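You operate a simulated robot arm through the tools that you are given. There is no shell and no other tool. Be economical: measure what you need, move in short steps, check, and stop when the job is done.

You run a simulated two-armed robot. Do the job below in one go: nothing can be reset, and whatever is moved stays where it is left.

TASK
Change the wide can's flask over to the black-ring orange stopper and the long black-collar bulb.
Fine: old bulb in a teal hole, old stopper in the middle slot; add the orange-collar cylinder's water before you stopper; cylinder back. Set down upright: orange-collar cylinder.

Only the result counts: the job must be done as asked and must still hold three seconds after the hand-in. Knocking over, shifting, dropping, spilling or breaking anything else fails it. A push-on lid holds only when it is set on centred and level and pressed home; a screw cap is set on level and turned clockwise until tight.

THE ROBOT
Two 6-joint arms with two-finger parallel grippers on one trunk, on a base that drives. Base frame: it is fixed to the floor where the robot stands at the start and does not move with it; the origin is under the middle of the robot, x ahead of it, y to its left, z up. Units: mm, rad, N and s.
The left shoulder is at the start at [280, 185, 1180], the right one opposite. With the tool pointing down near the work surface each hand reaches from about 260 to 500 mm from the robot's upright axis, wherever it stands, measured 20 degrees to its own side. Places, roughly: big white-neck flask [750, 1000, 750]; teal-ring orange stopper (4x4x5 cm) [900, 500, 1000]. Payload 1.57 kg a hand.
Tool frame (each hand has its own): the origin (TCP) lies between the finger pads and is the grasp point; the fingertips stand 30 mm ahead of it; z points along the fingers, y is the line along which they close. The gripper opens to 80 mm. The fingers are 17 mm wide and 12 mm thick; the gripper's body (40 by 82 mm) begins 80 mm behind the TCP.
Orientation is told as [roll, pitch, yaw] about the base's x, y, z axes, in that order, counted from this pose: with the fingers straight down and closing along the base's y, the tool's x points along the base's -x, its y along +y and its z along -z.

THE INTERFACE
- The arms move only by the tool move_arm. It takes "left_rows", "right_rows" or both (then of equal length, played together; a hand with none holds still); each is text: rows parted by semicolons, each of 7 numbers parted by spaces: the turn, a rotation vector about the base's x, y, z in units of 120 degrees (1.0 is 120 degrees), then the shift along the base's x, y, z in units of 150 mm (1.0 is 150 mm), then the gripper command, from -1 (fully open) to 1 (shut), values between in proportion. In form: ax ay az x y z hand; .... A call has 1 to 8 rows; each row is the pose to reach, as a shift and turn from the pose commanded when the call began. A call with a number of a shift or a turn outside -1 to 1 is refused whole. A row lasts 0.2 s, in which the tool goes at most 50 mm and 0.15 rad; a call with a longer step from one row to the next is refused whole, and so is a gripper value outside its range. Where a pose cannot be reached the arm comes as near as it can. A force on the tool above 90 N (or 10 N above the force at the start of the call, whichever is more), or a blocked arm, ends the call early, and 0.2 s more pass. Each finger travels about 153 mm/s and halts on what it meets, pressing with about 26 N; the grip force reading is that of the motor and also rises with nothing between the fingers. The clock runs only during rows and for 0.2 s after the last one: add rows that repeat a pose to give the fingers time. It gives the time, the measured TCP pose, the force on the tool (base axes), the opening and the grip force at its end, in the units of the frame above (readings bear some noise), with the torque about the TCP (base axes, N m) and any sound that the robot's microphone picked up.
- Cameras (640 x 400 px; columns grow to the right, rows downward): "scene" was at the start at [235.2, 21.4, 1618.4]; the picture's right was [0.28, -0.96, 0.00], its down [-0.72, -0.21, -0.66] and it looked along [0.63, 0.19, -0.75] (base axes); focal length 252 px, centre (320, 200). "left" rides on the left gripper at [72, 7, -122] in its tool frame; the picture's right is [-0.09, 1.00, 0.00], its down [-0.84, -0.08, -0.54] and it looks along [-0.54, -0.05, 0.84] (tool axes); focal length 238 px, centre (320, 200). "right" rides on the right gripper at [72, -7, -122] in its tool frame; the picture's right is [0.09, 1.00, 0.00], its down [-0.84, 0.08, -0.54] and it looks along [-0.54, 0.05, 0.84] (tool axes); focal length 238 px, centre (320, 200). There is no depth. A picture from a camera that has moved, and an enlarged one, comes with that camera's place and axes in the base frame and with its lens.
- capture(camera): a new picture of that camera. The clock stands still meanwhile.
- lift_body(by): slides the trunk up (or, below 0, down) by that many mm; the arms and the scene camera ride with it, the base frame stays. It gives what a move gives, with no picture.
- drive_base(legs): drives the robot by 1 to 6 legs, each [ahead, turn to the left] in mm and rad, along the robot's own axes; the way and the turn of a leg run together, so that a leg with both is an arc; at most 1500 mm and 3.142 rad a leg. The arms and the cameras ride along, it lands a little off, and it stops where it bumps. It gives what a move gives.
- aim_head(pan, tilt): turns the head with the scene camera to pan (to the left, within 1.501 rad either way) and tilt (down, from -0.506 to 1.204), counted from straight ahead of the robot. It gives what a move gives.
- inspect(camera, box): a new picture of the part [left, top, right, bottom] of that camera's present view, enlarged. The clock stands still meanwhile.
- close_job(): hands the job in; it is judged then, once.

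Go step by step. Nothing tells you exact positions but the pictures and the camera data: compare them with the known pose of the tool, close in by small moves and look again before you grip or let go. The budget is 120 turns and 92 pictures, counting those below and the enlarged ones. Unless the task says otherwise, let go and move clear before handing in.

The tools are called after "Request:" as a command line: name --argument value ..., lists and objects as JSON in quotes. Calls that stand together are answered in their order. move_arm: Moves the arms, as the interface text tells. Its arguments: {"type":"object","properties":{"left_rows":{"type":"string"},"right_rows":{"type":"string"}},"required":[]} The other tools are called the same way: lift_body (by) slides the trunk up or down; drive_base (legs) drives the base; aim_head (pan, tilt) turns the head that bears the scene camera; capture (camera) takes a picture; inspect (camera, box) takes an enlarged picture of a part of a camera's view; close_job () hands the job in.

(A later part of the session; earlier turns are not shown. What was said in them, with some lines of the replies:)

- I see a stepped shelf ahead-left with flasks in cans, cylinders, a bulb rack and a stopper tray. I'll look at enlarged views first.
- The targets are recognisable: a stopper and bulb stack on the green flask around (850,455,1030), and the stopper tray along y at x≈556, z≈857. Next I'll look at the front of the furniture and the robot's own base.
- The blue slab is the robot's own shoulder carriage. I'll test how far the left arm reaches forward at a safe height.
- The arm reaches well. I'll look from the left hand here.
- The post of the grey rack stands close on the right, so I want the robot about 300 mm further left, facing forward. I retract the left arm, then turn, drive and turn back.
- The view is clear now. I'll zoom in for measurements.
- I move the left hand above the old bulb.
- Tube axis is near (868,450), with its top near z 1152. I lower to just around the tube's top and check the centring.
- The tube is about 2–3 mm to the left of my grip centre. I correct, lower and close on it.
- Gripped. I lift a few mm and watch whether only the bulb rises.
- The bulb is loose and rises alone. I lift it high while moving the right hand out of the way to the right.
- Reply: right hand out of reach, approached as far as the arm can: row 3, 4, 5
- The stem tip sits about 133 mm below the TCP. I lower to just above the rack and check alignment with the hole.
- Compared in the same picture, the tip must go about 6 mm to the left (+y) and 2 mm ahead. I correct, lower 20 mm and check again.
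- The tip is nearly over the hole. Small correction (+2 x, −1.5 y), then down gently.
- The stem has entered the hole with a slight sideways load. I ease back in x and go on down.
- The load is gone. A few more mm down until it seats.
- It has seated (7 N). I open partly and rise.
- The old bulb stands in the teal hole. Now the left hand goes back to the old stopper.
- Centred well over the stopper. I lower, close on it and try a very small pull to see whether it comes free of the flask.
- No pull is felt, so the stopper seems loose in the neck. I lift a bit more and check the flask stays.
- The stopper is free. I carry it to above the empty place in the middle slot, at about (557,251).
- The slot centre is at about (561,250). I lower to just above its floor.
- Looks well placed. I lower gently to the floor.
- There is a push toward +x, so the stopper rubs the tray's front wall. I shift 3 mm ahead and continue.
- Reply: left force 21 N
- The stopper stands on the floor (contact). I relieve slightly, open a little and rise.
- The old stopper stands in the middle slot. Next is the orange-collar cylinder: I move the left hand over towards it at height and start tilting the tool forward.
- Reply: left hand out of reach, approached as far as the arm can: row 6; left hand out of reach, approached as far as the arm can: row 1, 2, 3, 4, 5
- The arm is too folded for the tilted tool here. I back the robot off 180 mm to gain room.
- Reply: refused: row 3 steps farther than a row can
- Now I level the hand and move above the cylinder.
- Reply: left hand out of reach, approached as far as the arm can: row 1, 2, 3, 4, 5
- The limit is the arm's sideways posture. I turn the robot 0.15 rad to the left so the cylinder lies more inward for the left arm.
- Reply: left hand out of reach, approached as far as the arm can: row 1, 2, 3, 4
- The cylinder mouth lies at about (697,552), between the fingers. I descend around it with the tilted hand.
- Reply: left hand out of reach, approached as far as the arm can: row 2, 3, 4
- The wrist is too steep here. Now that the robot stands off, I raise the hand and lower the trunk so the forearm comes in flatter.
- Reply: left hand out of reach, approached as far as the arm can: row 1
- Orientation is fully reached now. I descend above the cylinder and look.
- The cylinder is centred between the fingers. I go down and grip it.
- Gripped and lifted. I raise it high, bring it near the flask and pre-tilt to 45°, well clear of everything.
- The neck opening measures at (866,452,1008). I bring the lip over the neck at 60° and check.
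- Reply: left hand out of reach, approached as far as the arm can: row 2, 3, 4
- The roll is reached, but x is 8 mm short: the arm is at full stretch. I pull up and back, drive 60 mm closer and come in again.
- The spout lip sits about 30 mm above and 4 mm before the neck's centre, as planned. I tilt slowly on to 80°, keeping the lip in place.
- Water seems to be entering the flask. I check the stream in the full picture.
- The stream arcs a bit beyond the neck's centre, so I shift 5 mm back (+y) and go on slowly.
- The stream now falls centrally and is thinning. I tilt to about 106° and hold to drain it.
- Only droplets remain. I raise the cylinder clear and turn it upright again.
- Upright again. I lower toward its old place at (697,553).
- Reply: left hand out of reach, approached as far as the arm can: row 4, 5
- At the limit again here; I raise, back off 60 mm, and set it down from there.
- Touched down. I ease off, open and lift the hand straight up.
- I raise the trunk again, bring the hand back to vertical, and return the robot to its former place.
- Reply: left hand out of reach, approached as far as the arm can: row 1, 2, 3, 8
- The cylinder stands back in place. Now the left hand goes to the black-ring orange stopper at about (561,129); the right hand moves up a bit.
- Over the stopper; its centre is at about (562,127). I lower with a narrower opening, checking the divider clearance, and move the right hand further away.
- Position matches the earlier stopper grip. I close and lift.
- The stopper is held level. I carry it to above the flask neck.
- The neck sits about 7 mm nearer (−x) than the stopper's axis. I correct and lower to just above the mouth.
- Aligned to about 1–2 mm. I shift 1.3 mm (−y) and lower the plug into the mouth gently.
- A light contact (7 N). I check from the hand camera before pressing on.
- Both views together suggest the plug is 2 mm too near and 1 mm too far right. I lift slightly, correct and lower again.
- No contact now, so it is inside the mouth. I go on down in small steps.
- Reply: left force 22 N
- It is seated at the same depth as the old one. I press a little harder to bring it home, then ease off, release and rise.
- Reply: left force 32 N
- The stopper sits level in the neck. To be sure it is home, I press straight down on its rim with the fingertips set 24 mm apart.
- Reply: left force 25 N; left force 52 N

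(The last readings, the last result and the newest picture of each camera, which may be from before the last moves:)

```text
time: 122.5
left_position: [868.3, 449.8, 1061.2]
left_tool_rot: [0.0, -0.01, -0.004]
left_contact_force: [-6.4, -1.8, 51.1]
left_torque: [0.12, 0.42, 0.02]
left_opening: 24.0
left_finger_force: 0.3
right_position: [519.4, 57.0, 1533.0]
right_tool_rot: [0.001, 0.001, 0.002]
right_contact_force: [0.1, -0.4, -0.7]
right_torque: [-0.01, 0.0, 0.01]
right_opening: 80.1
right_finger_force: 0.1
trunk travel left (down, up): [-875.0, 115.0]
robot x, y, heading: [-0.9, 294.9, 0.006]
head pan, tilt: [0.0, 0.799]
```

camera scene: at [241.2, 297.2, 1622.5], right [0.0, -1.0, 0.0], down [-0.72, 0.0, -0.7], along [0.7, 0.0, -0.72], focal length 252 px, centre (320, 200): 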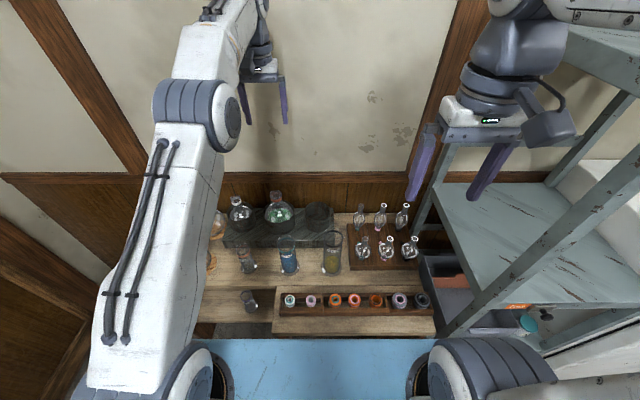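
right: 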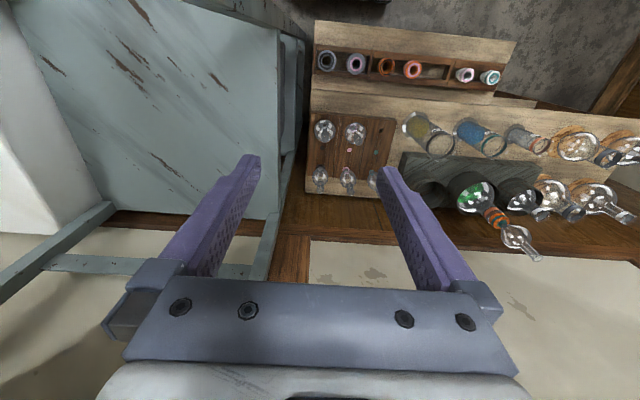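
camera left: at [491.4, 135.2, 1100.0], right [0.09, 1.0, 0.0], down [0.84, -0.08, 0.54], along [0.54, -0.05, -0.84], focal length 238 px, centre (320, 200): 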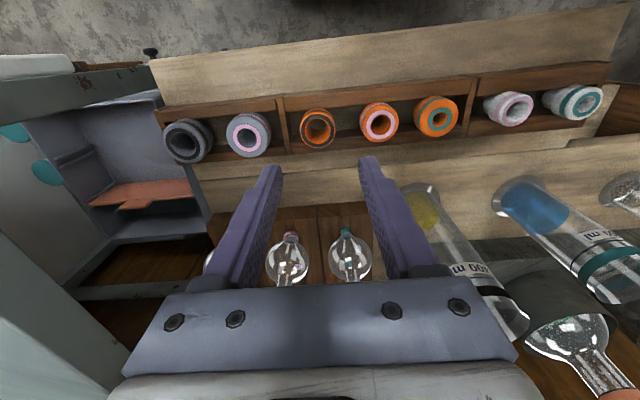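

No give at 51 N: the stopper is home. I retract the left hand upward and bring the right hand over toward the long black-collar bulb.

Request:
move_arm --left_rows "0 0 0 0 0 0.2 0.4;0 0 0 0 0 0.4 0.4;0 0 0 0 0 0.65 0.4;0 0 0 0 0 0.9 0.4;0 0 0 -0.1 0 1 0.4;0 0 0 -0.2 0.1 1 0.4" --right_rows "0 0 0 0.17 -0.05 -0.16 -0.3;0 0 0 0.34 -0.1 -0.33 -0.3;0 0 0 0.51 -0.15 -0.5 -0.3;0 0 0 0.68 -0.2 -0.66 -0.3;0 0 0 0.85 -0.25 -0.83 -0.3;0 0 0 1 -0.3 -1 -0.3"

Request:
move_arm --left_rows "0 0 0 -0.2 0.1 0.1 0.4;0 0 0 -0.4 0.2 0.2 0.4;0 0 0 -0.6 0.3 0.3 0.4;0 0 0 -0.8 0.4 0.4 0.4;0 0 0 -1 0.5 0.5 0.4;0 0 0 -1 0.5 0.5 0.4" --right_rows "0 0 0 0.2 -0.03 -0.2 -0.3;0 0 0 0.4 -0.06 -0.4 -0.3;0 0 0 0.6 -0.09 -0.6 -0.3;0 0 0 0.8 -0.12 -0.8 -0.3;0 0 0 1 -0.15 -1 -0.3;0 0 0 1 -0.15 -1 -0.3"

Request:
capture --camera "right"

Request:
inspect --camera "scene" --box '[330, 150, 450, 280]'

```text
time: 123.9
left_position: [835.0, 464.9, 1202.9]
left_tool_rot: [-0.001, 0.003, -0.004]
left_contact_force: [-0.8, 0.4, -0.6]
left_torque: [0.0, 0.01, 0.01]
left_opening: 23.9
left_finger_force: 0.0
right_position: [670.7, 12.7, 1379.8]
right_tool_rot: [0.0, 0.003, -0.001]
right_contact_force: [-1.0, -0.9, 0.6]
right_torque: [0.0, 0.02, 0.02]
right_opening: 52.1
right_finger_force: 0.1
trunk travel left (down, up): [-875.0, 115.0]
robot x, y, heading: [0.2, 295.8, 0.001]
head pan, tilt: [0.0, 0.799]
```

```text
time: 125.3
left_position: [682.7, 542.1, 1277.6]
left_tool_rot: [0.001, 0.004, -0.003]
left_contact_force: [-0.2, 0.4, -0.1]
left_torque: [0.01, -0.02, 0.0]
left_opening: 24.2
left_finger_force: 0.0
right_position: [820.3, -12.0, 1231.8]
right_tool_rot: [0.0, 0.002, 0.0]
right_contact_force: [0.1, 0.6, -1.3]
right_torque: [-0.03, 0.0, 0.01]
right_opening: 51.8
right_finger_force: 0.0
trunk travel left (down, up): [-875.0, 115.0]
robot x, y, heading: [0.6, 298.9, -0.0]
head pan, tilt: [0.0, 0.799]
```

```text
12 pictures are left
camera right: at [748.4, -18.3, 1352.7], right [-0.09, 1.0, 0.0], down [0.84, 0.08, 0.54], along [0.54, 0.05, -0.84], focal length 238 px, centre (320, 200)
```

right: 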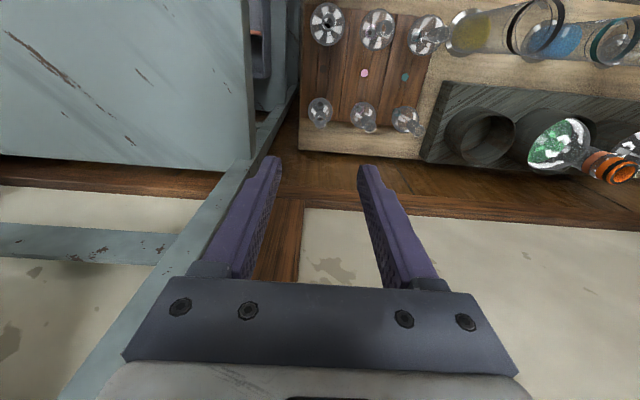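

```text
3.08 times, centred on (390, 215) of scene
camera zoom: at [241.5, 297.2, 1622.5], right [0.0, -1.0, 0.0], down [-0.72, 0.0, -0.7], along [0.7, 0.0, -0.72], focal length 776 px, centre (105, 154)
```

zoom: 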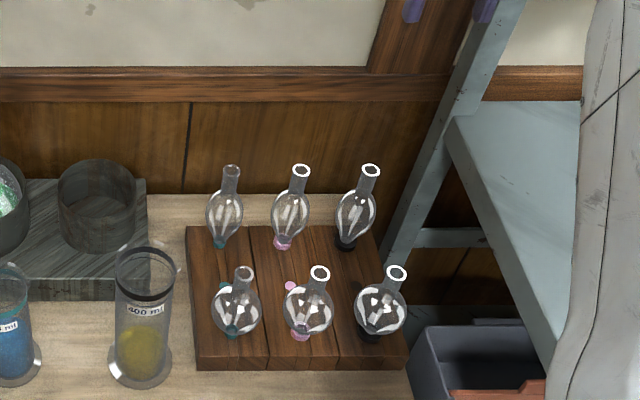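

The black long bulb is at about (845,−9) with its top near z 970. I lower the right hand to just above it and look (pictures are limited now).

Request:
move_arm --right_rows "0 0 0 0.08 0.01 -0.25 -0.3;0 0 0 0.163 0.02 -0.5 -0.3;0 0 0 0.163 0.02 -0.75 -0.3;0 0 0 0.163 0.02 -1 -0.3"

Request:
move_arm --right_rows "0 0 0 0 0 -0.25 -0.3;0 0 0 0 0 -0.38 -0.3;0 0 0 0 0 -0.38 -0.3"

Request:
inspect --camera "right" --box '[220, 60, 420, 220]'

Request:
inspect --camera "scene" --box '[370, 180, 440, 235]'

```text
time: 126.3
left_position: [683.8, 541.9, 1277.5]
left_tool_rot: [0.0, 0.002, -0.002]
left_contact_force: [0.3, 1.0, 0.7]
left_torque: [-0.01, 0.01, 0.02]
left_opening: 23.9
left_finger_force: 0.0
right_position: [846.0, -6.9, 1081.4]
right_tool_rot: [0.001, 0.001, -0.001]
right_contact_force: [0.1, 0.6, 0.1]
right_torque: [0.0, -0.05, 0.02]
right_opening: 51.9
right_finger_force: 0.1
trunk travel left (down, up): [-875.0, 115.0]
robot x, y, heading: [4.6, 295.0, -0.001]
head pan, tilt: [0.0, 0.799]
```

```text
time: 127.1
left_position: [683.1, 541.2, 1277.3]
left_tool_rot: [0.0, 0.003, -0.003]
left_contact_force: [-0.1, 0.1, 0.0]
left_torque: [0.0, 0.0, 0.01]
left_opening: 23.9
left_finger_force: 0.1
right_position: [848.2, -7.0, 1024.6]
right_tool_rot: [-0.001, 0.002, 0.0]
right_contact_force: [-0.3, 0.5, -0.8]
right_torque: [0.03, 0.0, 0.0]
right_opening: 52.2
right_finger_force: 0.1
trunk travel left (down, up): [-875.0, 115.0]
robot x, y, heading: [2.9, 298.3, -0.003]
head pan, tilt: [0.0, 0.799]
```

```text
2.50 times, centred on (320, 140) of right
camera zoom: at [774.7, -14.2, 1145.6], right [-0.09, 1.0, 0.0], down [0.84, 0.08, 0.54], along [0.54, 0.05, -0.84], focal length 596 px, centre (320, 350)
```

zoom: 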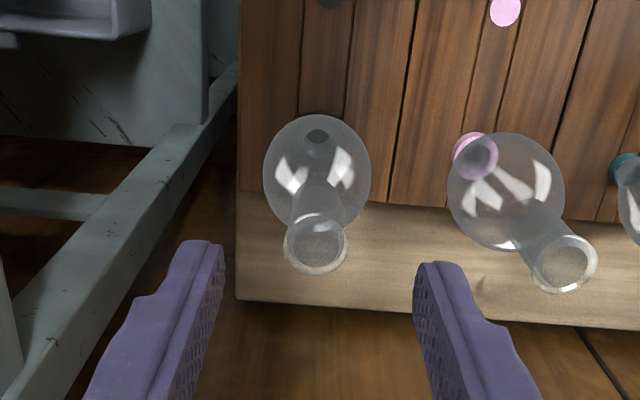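

```text
7.27 times, centred on (405, 208) of scene
camera zoom: at [241.5, 297.2, 1622.5], right [0.0, -1.0, 0.0], down [-0.72, 0.0, -0.7], along [0.7, 0.0, -0.72], focal length 1834 px, centre (-298, 146)
```

zoom: 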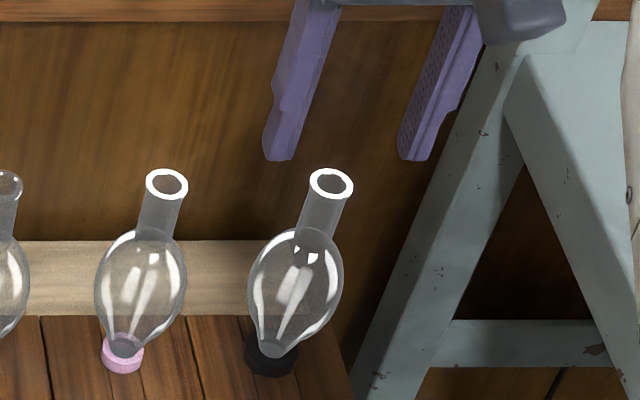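

Tube top is at about (845,−8,976). I adjust, lower around the tube and grip it.

Request:
move_arm --right_rows "0 0 0 -0.015 -0.003 -0.15 -0.3;0 0 0 -0.015 -0.003 -0.35 -0.3;0 0 0 -0.015 -0.003 -0.35 0.2;0 0 0 -0.015 -0.003 -0.35 1;0 0 0 -0.015 -0.003 -0.35 1;0 0 0 -0.015 -0.003 -0.35 1"

Request:
move_arm --right_rows "0 0 0 0 0 0.05 1;0 0 0 0 0 0.25 1;0 0 0 0 0 0.5 1;0 0 0 0 0 0.75 1;0 0 0 0 0 1 1"

Request:
inspect --camera "scene" --box '[350, 120, 430, 240]'

```text
time: 128.5
left_position: [684.2, 542.0, 1276.6]
left_tool_rot: [0.001, 0.003, -0.003]
left_contact_force: [-0.7, 0.8, 0.3]
left_torque: [0.02, -0.01, 0.02]
left_opening: 23.9
left_finger_force: 0.0
right_position: [843.4, -6.8, 970.3]
right_tool_rot: [0.001, 0.002, -0.001]
right_contact_force: [0.1, -0.3, 0.2]
right_torque: [0.03, 0.02, 0.0]
right_opening: 16.4
right_finger_force: 26.7
trunk travel left (down, up): [-875.0, 115.0]
robot x, y, heading: [0.3, 299.6, -0.0]
head pan, tilt: [0.0, 0.799]
```

```text
time: 129.7
left_position: [685.1, 541.9, 1276.3]
left_tool_rot: [0.0, 0.005, -0.004]
left_contact_force: [0.3, -0.3, 0.0]
left_torque: [0.0, -0.02, 0.01]
left_opening: 24.0
left_finger_force: 0.0
right_position: [844.4, -7.1, 1121.3]
right_tool_rot: [0.0, 0.0, -0.002]
right_contact_force: [0.1, -0.4, -0.7]
right_torque: [0.01, 0.0, 0.03]
right_opening: 16.5
right_finger_force: 26.6
trunk travel left (down, up): [-875.0, 115.0]
robot x, y, heading: [-2.2, 294.3, -0.002]
head pan, tilt: [0.0, 0.799]
```

```text
3.33 times, centred on (390, 180) of scene
camera zoom: at [241.4, 297.2, 1622.5], right [0.0, -1.0, 0.0], down [-0.72, 0.0, -0.7], along [0.7, 0.0, -0.72], focal length 841 px, centre (87, 267)
```

zoom: 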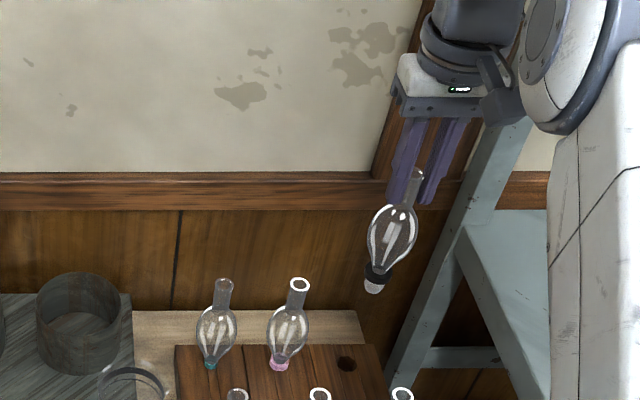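

The bulb is in hand. I raise it and pull it in, then turn the robot 0.3 rad left so the right arm faces the flask.

Request:
move_arm --right_rows "0 0 0 0 0 0.25 1;0 0 0 0 0 0.5 1;0 0 0 -0.15 0.05 0.75 1;0 0 0 -0.35 0.1 0.95 1;0 0 0 -0.6 0.2 0.95 1;0 0 0 -0.6 0.2 0.95 1"

Request:
drive_base --legs '[[0, 0.3]]'

```text
time: 131.1
left_position: [683.7, 540.6, 1277.8]
left_tool_rot: [0.0, 0.004, -0.003]
left_contact_force: [0.4, -0.1, 0.5]
left_torque: [-0.02, 0.01, -0.02]
left_opening: 24.1
left_finger_force: 0.1
right_position: [753.5, 22.9, 1265.3]
right_tool_rot: [0.0, 0.002, 0.0]
right_contact_force: [-0.3, -0.8, 0.5]
right_torque: [0.01, 0.02, -0.04]
right_opening: 16.7
right_finger_force: 25.6
trunk travel left (down, up): [-875.0, 115.0]
robot x, y, heading: [2.2, 296.4, 0.001]
head pan, tilt: [0.0, 0.799]
```

```text
time: 132.5
left_position: [580.4, 733.8, 1276.0]
left_tool_rot: [-0.001, 0.004, 0.301]
left_contact_force: [-0.1, 1.0, -1.3]
left_torque: [0.02, 0.0, 0.03]
left_opening: 24.1
left_finger_force: 0.0
right_position: [803.9, 257.8, 1265.5]
right_tool_rot: [0.001, 0.001, 0.305]
right_contact_force: [-0.2, -0.8, -0.7]
right_torque: [0.05, -0.01, 0.02]
right_opening: 16.4
right_finger_force: 26.2
trunk travel left (down, up): [-875.0, 115.0]
robot x, y, heading: [3.1, 298.5, 0.304]
head pan, tilt: [0.0, 0.799]
```

Request:
move_arm --right_rows "0 0 0 0.1 0.25 0 1;0 0 0 0.2 0.5 0 1;0 0 0 0.3 0.75 0 1;0 0 0 0.4 1 0 1;0 0 0 0.4 1 0 1"

Request:
move_arm --right_rows "0 0 0 0.017 0.28 0 1;0 0 0 0.017 0.28 -0.2 1;0 0 0 0.017 0.28 -0.4 1;0 0 0 0.017 0.28 -0.4 1"

Request:
capture --camera "scene"

```text
time: 133.7
left_position: [579.9, 734.6, 1276.8]
left_tool_rot: [-0.001, 0.004, 0.301]
left_contact_force: [0.4, -0.1, -0.1]
left_torque: [0.0, 0.0, 0.0]
left_opening: 23.9
left_finger_force: 0.0
right_position: [864.8, 409.4, 1263.7]
right_tool_rot: [0.001, 0.004, 0.303]
right_contact_force: [1.2, -0.1, -0.4]
right_torque: [-0.01, 0.04, -0.01]
right_opening: 16.4
right_finger_force: 25.9
trunk travel left (down, up): [-875.0, 115.0]
robot x, y, heading: [4.2, 297.4, 0.302]
head pan, tilt: [0.0, 0.799]
```

```text
time: 134.7
left_position: [578.5, 734.7, 1277.2]
left_tool_rot: [-0.001, 0.005, 0.301]
left_contact_force: [0.2, 0.4, 0.1]
left_torque: [0.0, 0.0, 0.03]
left_opening: 24.1
left_finger_force: 0.1
right_position: [865.6, 451.6, 1203.8]
right_tool_rot: [0.0, 0.002, 0.303]
right_contact_force: [-0.2, 0.0, -0.6]
right_torque: [-0.01, -0.02, 0.02]
right_opening: 16.6
right_finger_force: 25.9
right hand out of reach, approached as far as the arm can: row 1
trunk travel left (down, up): [-875.0, 115.0]
robot x, y, heading: [1.7, 297.4, 0.309]
head pan, tilt: [0.0, 0.799]
```

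```text
7 pictures are left
camera scene: at [230.1, 369.3, 1622.5], right [0.3, -0.95, 0.0], down [-0.68, -0.22, -0.7], along [0.67, 0.21, -0.72], focal length 252 px, centre (320, 200)
```

scene: 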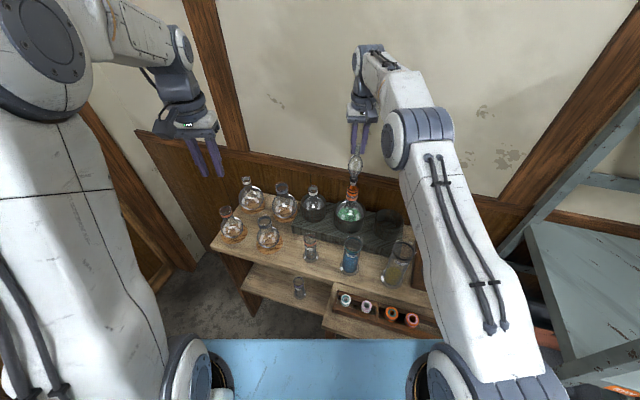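

I check alignment in close views from both cameras.

Request:
inspect --camera "scene" --box '[328, 150, 376, 198]'

Request:
inspect --camera "right" --box '[240, 60, 400, 220]'

```text
8.33 times, centred on (352, 174) of scene
camera zoom: at [230.1, 369.3, 1622.5], right [0.3, -0.95, 0.0], down [-0.68, -0.22, -0.7], along [0.67, 0.21, -0.72], focal length 2102 px, centre (53, 417)
```

zoom: 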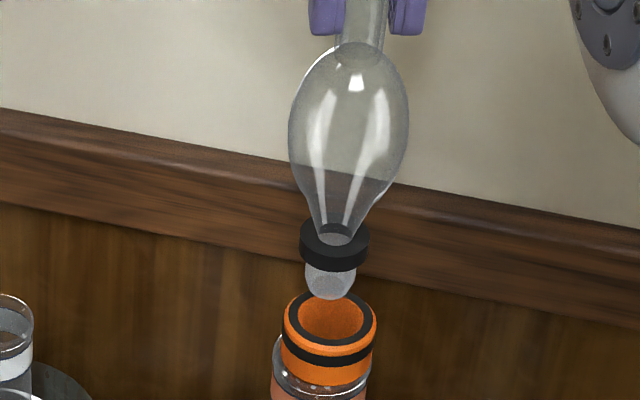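

```text
2.50 times, centred on (320, 140) of right
camera zoom: at [799.8, 423.5, 1325.7], right [-0.39, 0.92, 0.0], down [0.78, 0.32, 0.54], along [0.5, 0.21, -0.84], focal length 596 px, centre (320, 350)
```

zoom: 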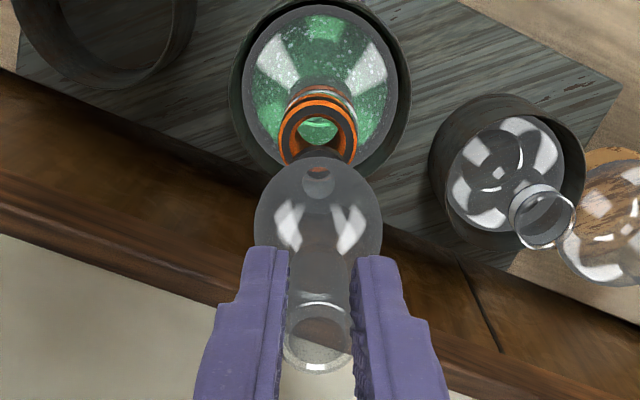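

The stem is nearly over the hole. I shift (+1.8, −0.8) mm and lower gently into it.

Request:
move_arm --right_rows "0 0 0 0.012 -0.005 0 1;0 0 0 0.012 -0.005 -0.07 1;0 0 0 0.012 -0.005 -0.14 1;0 0 0 0.012 -0.005 -0.18 1;0 0 0 0.012 -0.005 -0.18 1"

```text
time: 135.9
left_position: [579.0, 734.2, 1277.5]
left_tool_rot: [0.0, 0.005, 0.3]
left_contact_force: [0.0, 0.1, -0.3]
left_torque: [0.01, 0.03, 0.0]
left_opening: 23.9
left_finger_force: 0.1
right_position: [866.7, 449.6, 1180.6]
right_tool_rot: [0.001, -0.002, 0.306]
right_contact_force: [0.1, -0.5, 18.2]
right_torque: [0.29, -0.24, 0.01]
right_opening: 16.6
right_finger_force: 26.2
trunk travel left (down, up): [-875.0, 115.0]
robot x, y, heading: [0.6, 295.0, 0.303]
head pan, tilt: [0.0, 0.799]
```

Contact on the rim (18 N), with the torque pointing to the +x,+y side. I lift a little and look.

Request:
move_arm --right_rows "0 0 0 0 0 0.04 1;0 0 0 0 0 0.04 1"

Request:
inspect --camera "scene" --box '[328, 155, 376, 203]'

```text
time: 136.5
left_position: [579.8, 733.6, 1277.4]
left_tool_rot: [0.0, 0.004, 0.301]
left_contact_force: [-0.6, 0.0, 0.6]
left_torque: [0.01, -0.02, -0.02]
left_opening: 24.0
left_finger_force: 0.0
right_position: [866.5, 449.8, 1182.3]
right_tool_rot: [0.0, 0.005, 0.304]
right_contact_force: [0.2, -0.8, -0.7]
right_torque: [-0.04, -0.02, 0.0]
right_opening: 16.7
right_finger_force: 25.7
trunk travel left (down, up): [-875.0, 115.0]
robot x, y, heading: [-0.2, 299.3, 0.305]
head pan, tilt: [0.0, 0.799]
```

```text
8.33 times, centred on (352, 179) of scene
camera zoom: at [230.3, 369.4, 1622.3], right [0.3, -0.95, 0.0], down [-0.68, -0.22, -0.7], along [0.67, 0.21, -0.72], focal length 2102 px, centre (53, 375)
```

zoom: 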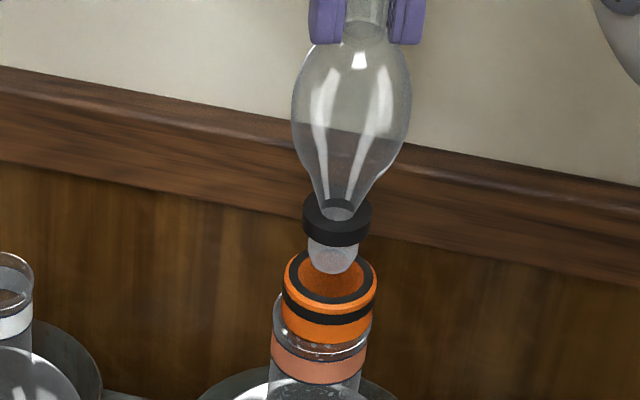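

The stem is about 6 mm too far back over the rim. I shift (−5.7,−1.3) mm and lower again.

Request:
move_arm --right_rows "0 0 0 0 0 0.03 1;0 0 0 -0.038 -0.009 0.03 1;0 0 0 -0.038 -0.009 -0.02 1;0 0 0 -0.038 -0.009 -0.05 1;0 0 0 -0.038 -0.009 -0.05 1"

```text
time: 137.7
left_position: [581.5, 733.7, 1276.7]
left_tool_rot: [0.0, 0.002, 0.299]
left_contact_force: [-0.4, 0.0, -0.6]
left_torque: [0.02, 0.0, 0.01]
left_opening: 24.2
left_finger_force: 0.1
right_position: [862.1, 450.1, 1176.5]
right_tool_rot: [0.0, 0.001, 0.304]
right_contact_force: [0.0, -0.4, -1.0]
right_torque: [-0.01, 0.02, -0.03]
right_opening: 16.6
right_finger_force: 25.5
trunk travel left (down, up): [-875.0, 115.0]
robot x, y, heading: [2.6, 298.8, 0.303]
head pan, tilt: [0.0, 0.799]
```

No contact now; the stem is entering. Down further in small steps.

Request:
move_arm --right_rows "0 0 0 0 0 -0.02 1;0 0 0 0 0 -0.045 1;0 0 0 0 0 -0.045 1"

```text
time: 138.5
left_position: [579.1, 734.5, 1276.8]
left_tool_rot: [0.0, 0.005, 0.3]
left_contact_force: [0.1, -0.5, -1.0]
left_torque: [-0.01, 0.0, -0.01]
left_opening: 24.2
left_finger_force: 0.1
right_position: [861.9, 448.7, 1170.6]
right_tool_rot: [0.001, 0.003, 0.302]
right_contact_force: [-0.7, 0.2, 0.0]
right_torque: [0.02, 0.0, 0.03]
right_opening: 16.5
right_finger_force: 25.9
trunk travel left (down, up): [-875.0, 115.0]
robot x, y, heading: [-1.0, 298.9, 0.298]
head pan, tilt: [0.0, 0.799]
```

Request:
move_arm --right_rows "0 0 0 0 0 -0.02 1;0 0 0 0 0 -0.035 1;0 0 0 0 0 -0.035 1"

```text
time: 139.3
left_position: [579.2, 734.3, 1277.0]
left_tool_rot: [0.001, 0.004, 0.301]
left_contact_force: [-0.6, 0.5, 0.0]
left_torque: [-0.03, 0.04, -0.01]
left_opening: 24.1
left_finger_force: 0.0
right_position: [863.0, 449.0, 1163.6]
right_tool_rot: [0.0, 0.002, 0.302]
right_contact_force: [0.5, 0.3, -0.3]
right_torque: [0.0, -0.02, -0.02]
right_opening: 16.5
right_finger_force: 25.9
trunk travel left (down, up): [-875.0, 115.0]
robot x, y, heading: [0.6, 295.5, 0.303]
head pan, tilt: [0.0, 0.799]
```

Request:
move_arm --right_rows "0 0 0 0 0 -0.015 1;0 0 0 0 0 -0.025 1;0 0 0 0 0 -0.025 1"

```text
time: 140.1
left_position: [579.9, 733.4, 1277.3]
left_tool_rot: [0.0, 0.003, 0.301]
left_contact_force: [-0.3, 0.1, -0.6]
left_torque: [0.0, -0.03, 0.0]
left_opening: 24.2
left_finger_force: 0.1
right_position: [861.2, 448.4, 1161.7]
right_tool_rot: [0.0, -0.002, 0.305]
right_contact_force: [-1.2, -0.1, 11.7]
right_torque: [-0.06, -0.09, -0.02]
right_opening: 17.0
right_finger_force: 26.0
trunk travel left (down, up): [-875.0, 115.0]
robot x, y, heading: [5.9, 298.2, 0.305]
head pan, tilt: [0.0, 0.799]
```

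Request:
inspect --camera "scene" --box '[328, 160, 376, 208]'

```text
8.33 times, centred on (352, 184) of scene
camera zoom: at [229.6, 369.3, 1622.8], right [0.3, -0.95, 0.0], down [-0.68, -0.22, -0.7], along [0.67, 0.21, -0.72], focal length 2102 px, centre (53, 333)
```

zoom: 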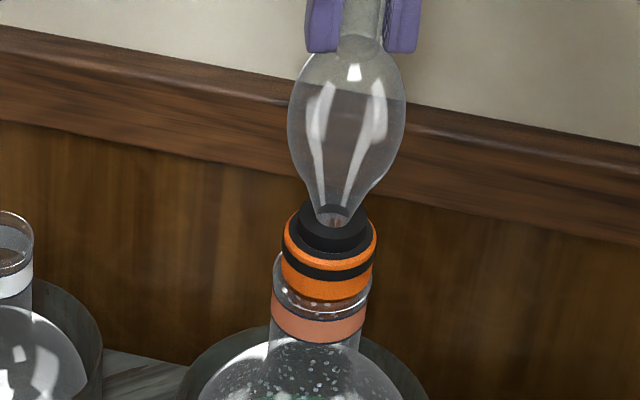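

The black collar sits flat on the stopper. A short press, then I ease off, open and rise.

Request:
move_arm --right_rows "0 0 0 0 0 -0.01 1;0 0 0 0 0 -0.01 1"

Request:
move_arm --right_rows "0 0 0 0 0 0.015 1;0 0 0 0 0 0.015 0.4;0 0 0 0 0 0.015 0.2;0 0 0 0 0 0.015 0;0 0 0 0 0 0.1 0;0 0 0 0 0 0.4 0;0 0 0 0 0 0.7 0;0 0 0 0 0 0.8 0"

Request:
inspect --camera "scene" --box '[322, 150, 382, 210]'

```text
time: 140.7
left_position: [578.9, 734.4, 1278.0]
left_tool_rot: [0.0, 0.003, 0.3]
left_contact_force: [0.7, 0.4, -0.1]
left_torque: [0.04, -0.01, 0.03]
left_opening: 24.0
left_finger_force: 0.1
right_position: [862.7, 449.1, 1161.6]
right_tool_rot: [0.001, -0.001, 0.304]
right_contact_force: [1.0, 0.1, 19.0]
right_torque: [-0.02, -0.28, -0.07]
right_opening: 16.8
right_finger_force: 25.9
trunk travel left (down, up): [-875.0, 115.0]
robot x, y, heading: [1.2, 299.8, 0.307]
head pan, tilt: [0.0, 0.799]
```

```text
time: 142.5
left_position: [580.7, 735.1, 1276.3]
left_tool_rot: [-0.001, 0.004, 0.301]
left_contact_force: [0.5, -0.4, -0.2]
left_torque: [0.01, -0.01, 0.02]
left_opening: 23.9
left_finger_force: 0.1
right_position: [856.1, 446.1, 1270.0]
right_tool_rot: [0.0, 0.004, 0.303]
right_contact_force: [0.6, 0.0, -1.5]
right_torque: [-0.01, 0.05, -0.01]
right_opening: 40.1
right_finger_force: 0.2
right hand out of reach, approached as far as the arm can: row 7, 8
trunk travel left (down, up): [-875.0, 115.0]
robot x, y, heading: [2.2, 295.6, 0.309]
head pan, tilt: [0.0, 0.799]
```

```text
6.67 times, centred on (352, 180) of scene
camera zoom: at [231.1, 369.7, 1622.3], right [0.3, -0.95, 0.0], down [-0.68, -0.22, -0.7], along [0.66, 0.21, -0.72], focal length 1682 px, centre (107, 333)
```

zoom: 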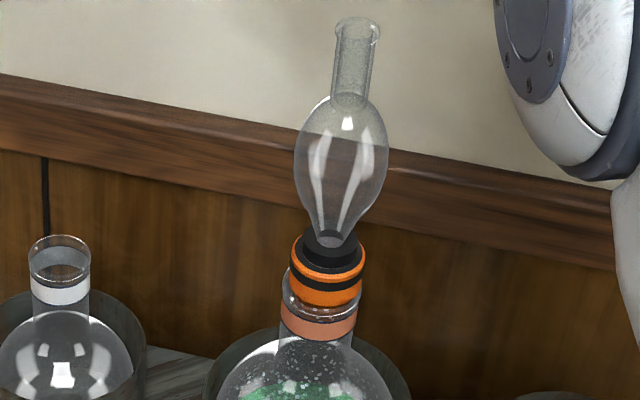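

The new bulb stands upright on the new stopper, at the same seating height as the old one. I take one last overall look.

Request:
capture --camera "scene"

```text
1 pictures are left
camera scene: at [231.1, 369.7, 1622.3], right [0.3, -0.95, 0.0], down [-0.68, -0.22, -0.7], along [0.66, 0.21, -0.72], focal length 252 px, centre (320, 200)
```

scene: 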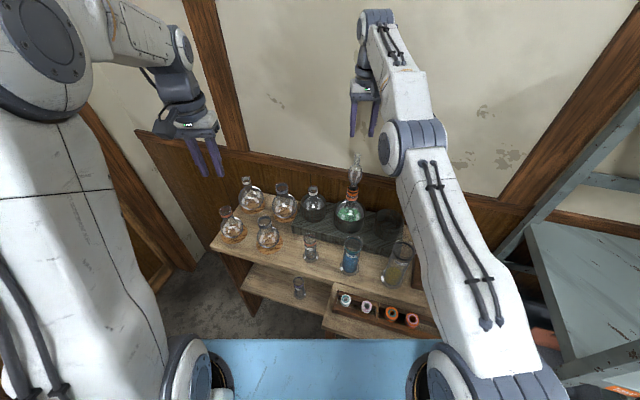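

Everything stands as asked and both hands are clear, so I hand in.

Request:
close_job

```text
The job is handed in.
```

I've changed the wide can's flask over to the black-ring orange stopper and the long black-collar bulb, and handed the job in.

- **Old parts:** the old bulb is seated in the free front teal hole. The old stopper stands in the tray's middle slot.
- **Water:** I poured the orange-collar cylinder's water in before stoppering. Only droplets were left in the cylinder, and I saw no spill. The cylinder is upright again where it stood.
- **Stopper:** I pressed it down with about 50 N until it gave no further, and it looks level. Going by where the bulbs seat, it sits within about 1 mm of the old stopper's depth.
- **Bulb:** its collar sits flat on the stopper.

The two arms brushed each other once while I was reaching for the new stopper. It touched nothing else.
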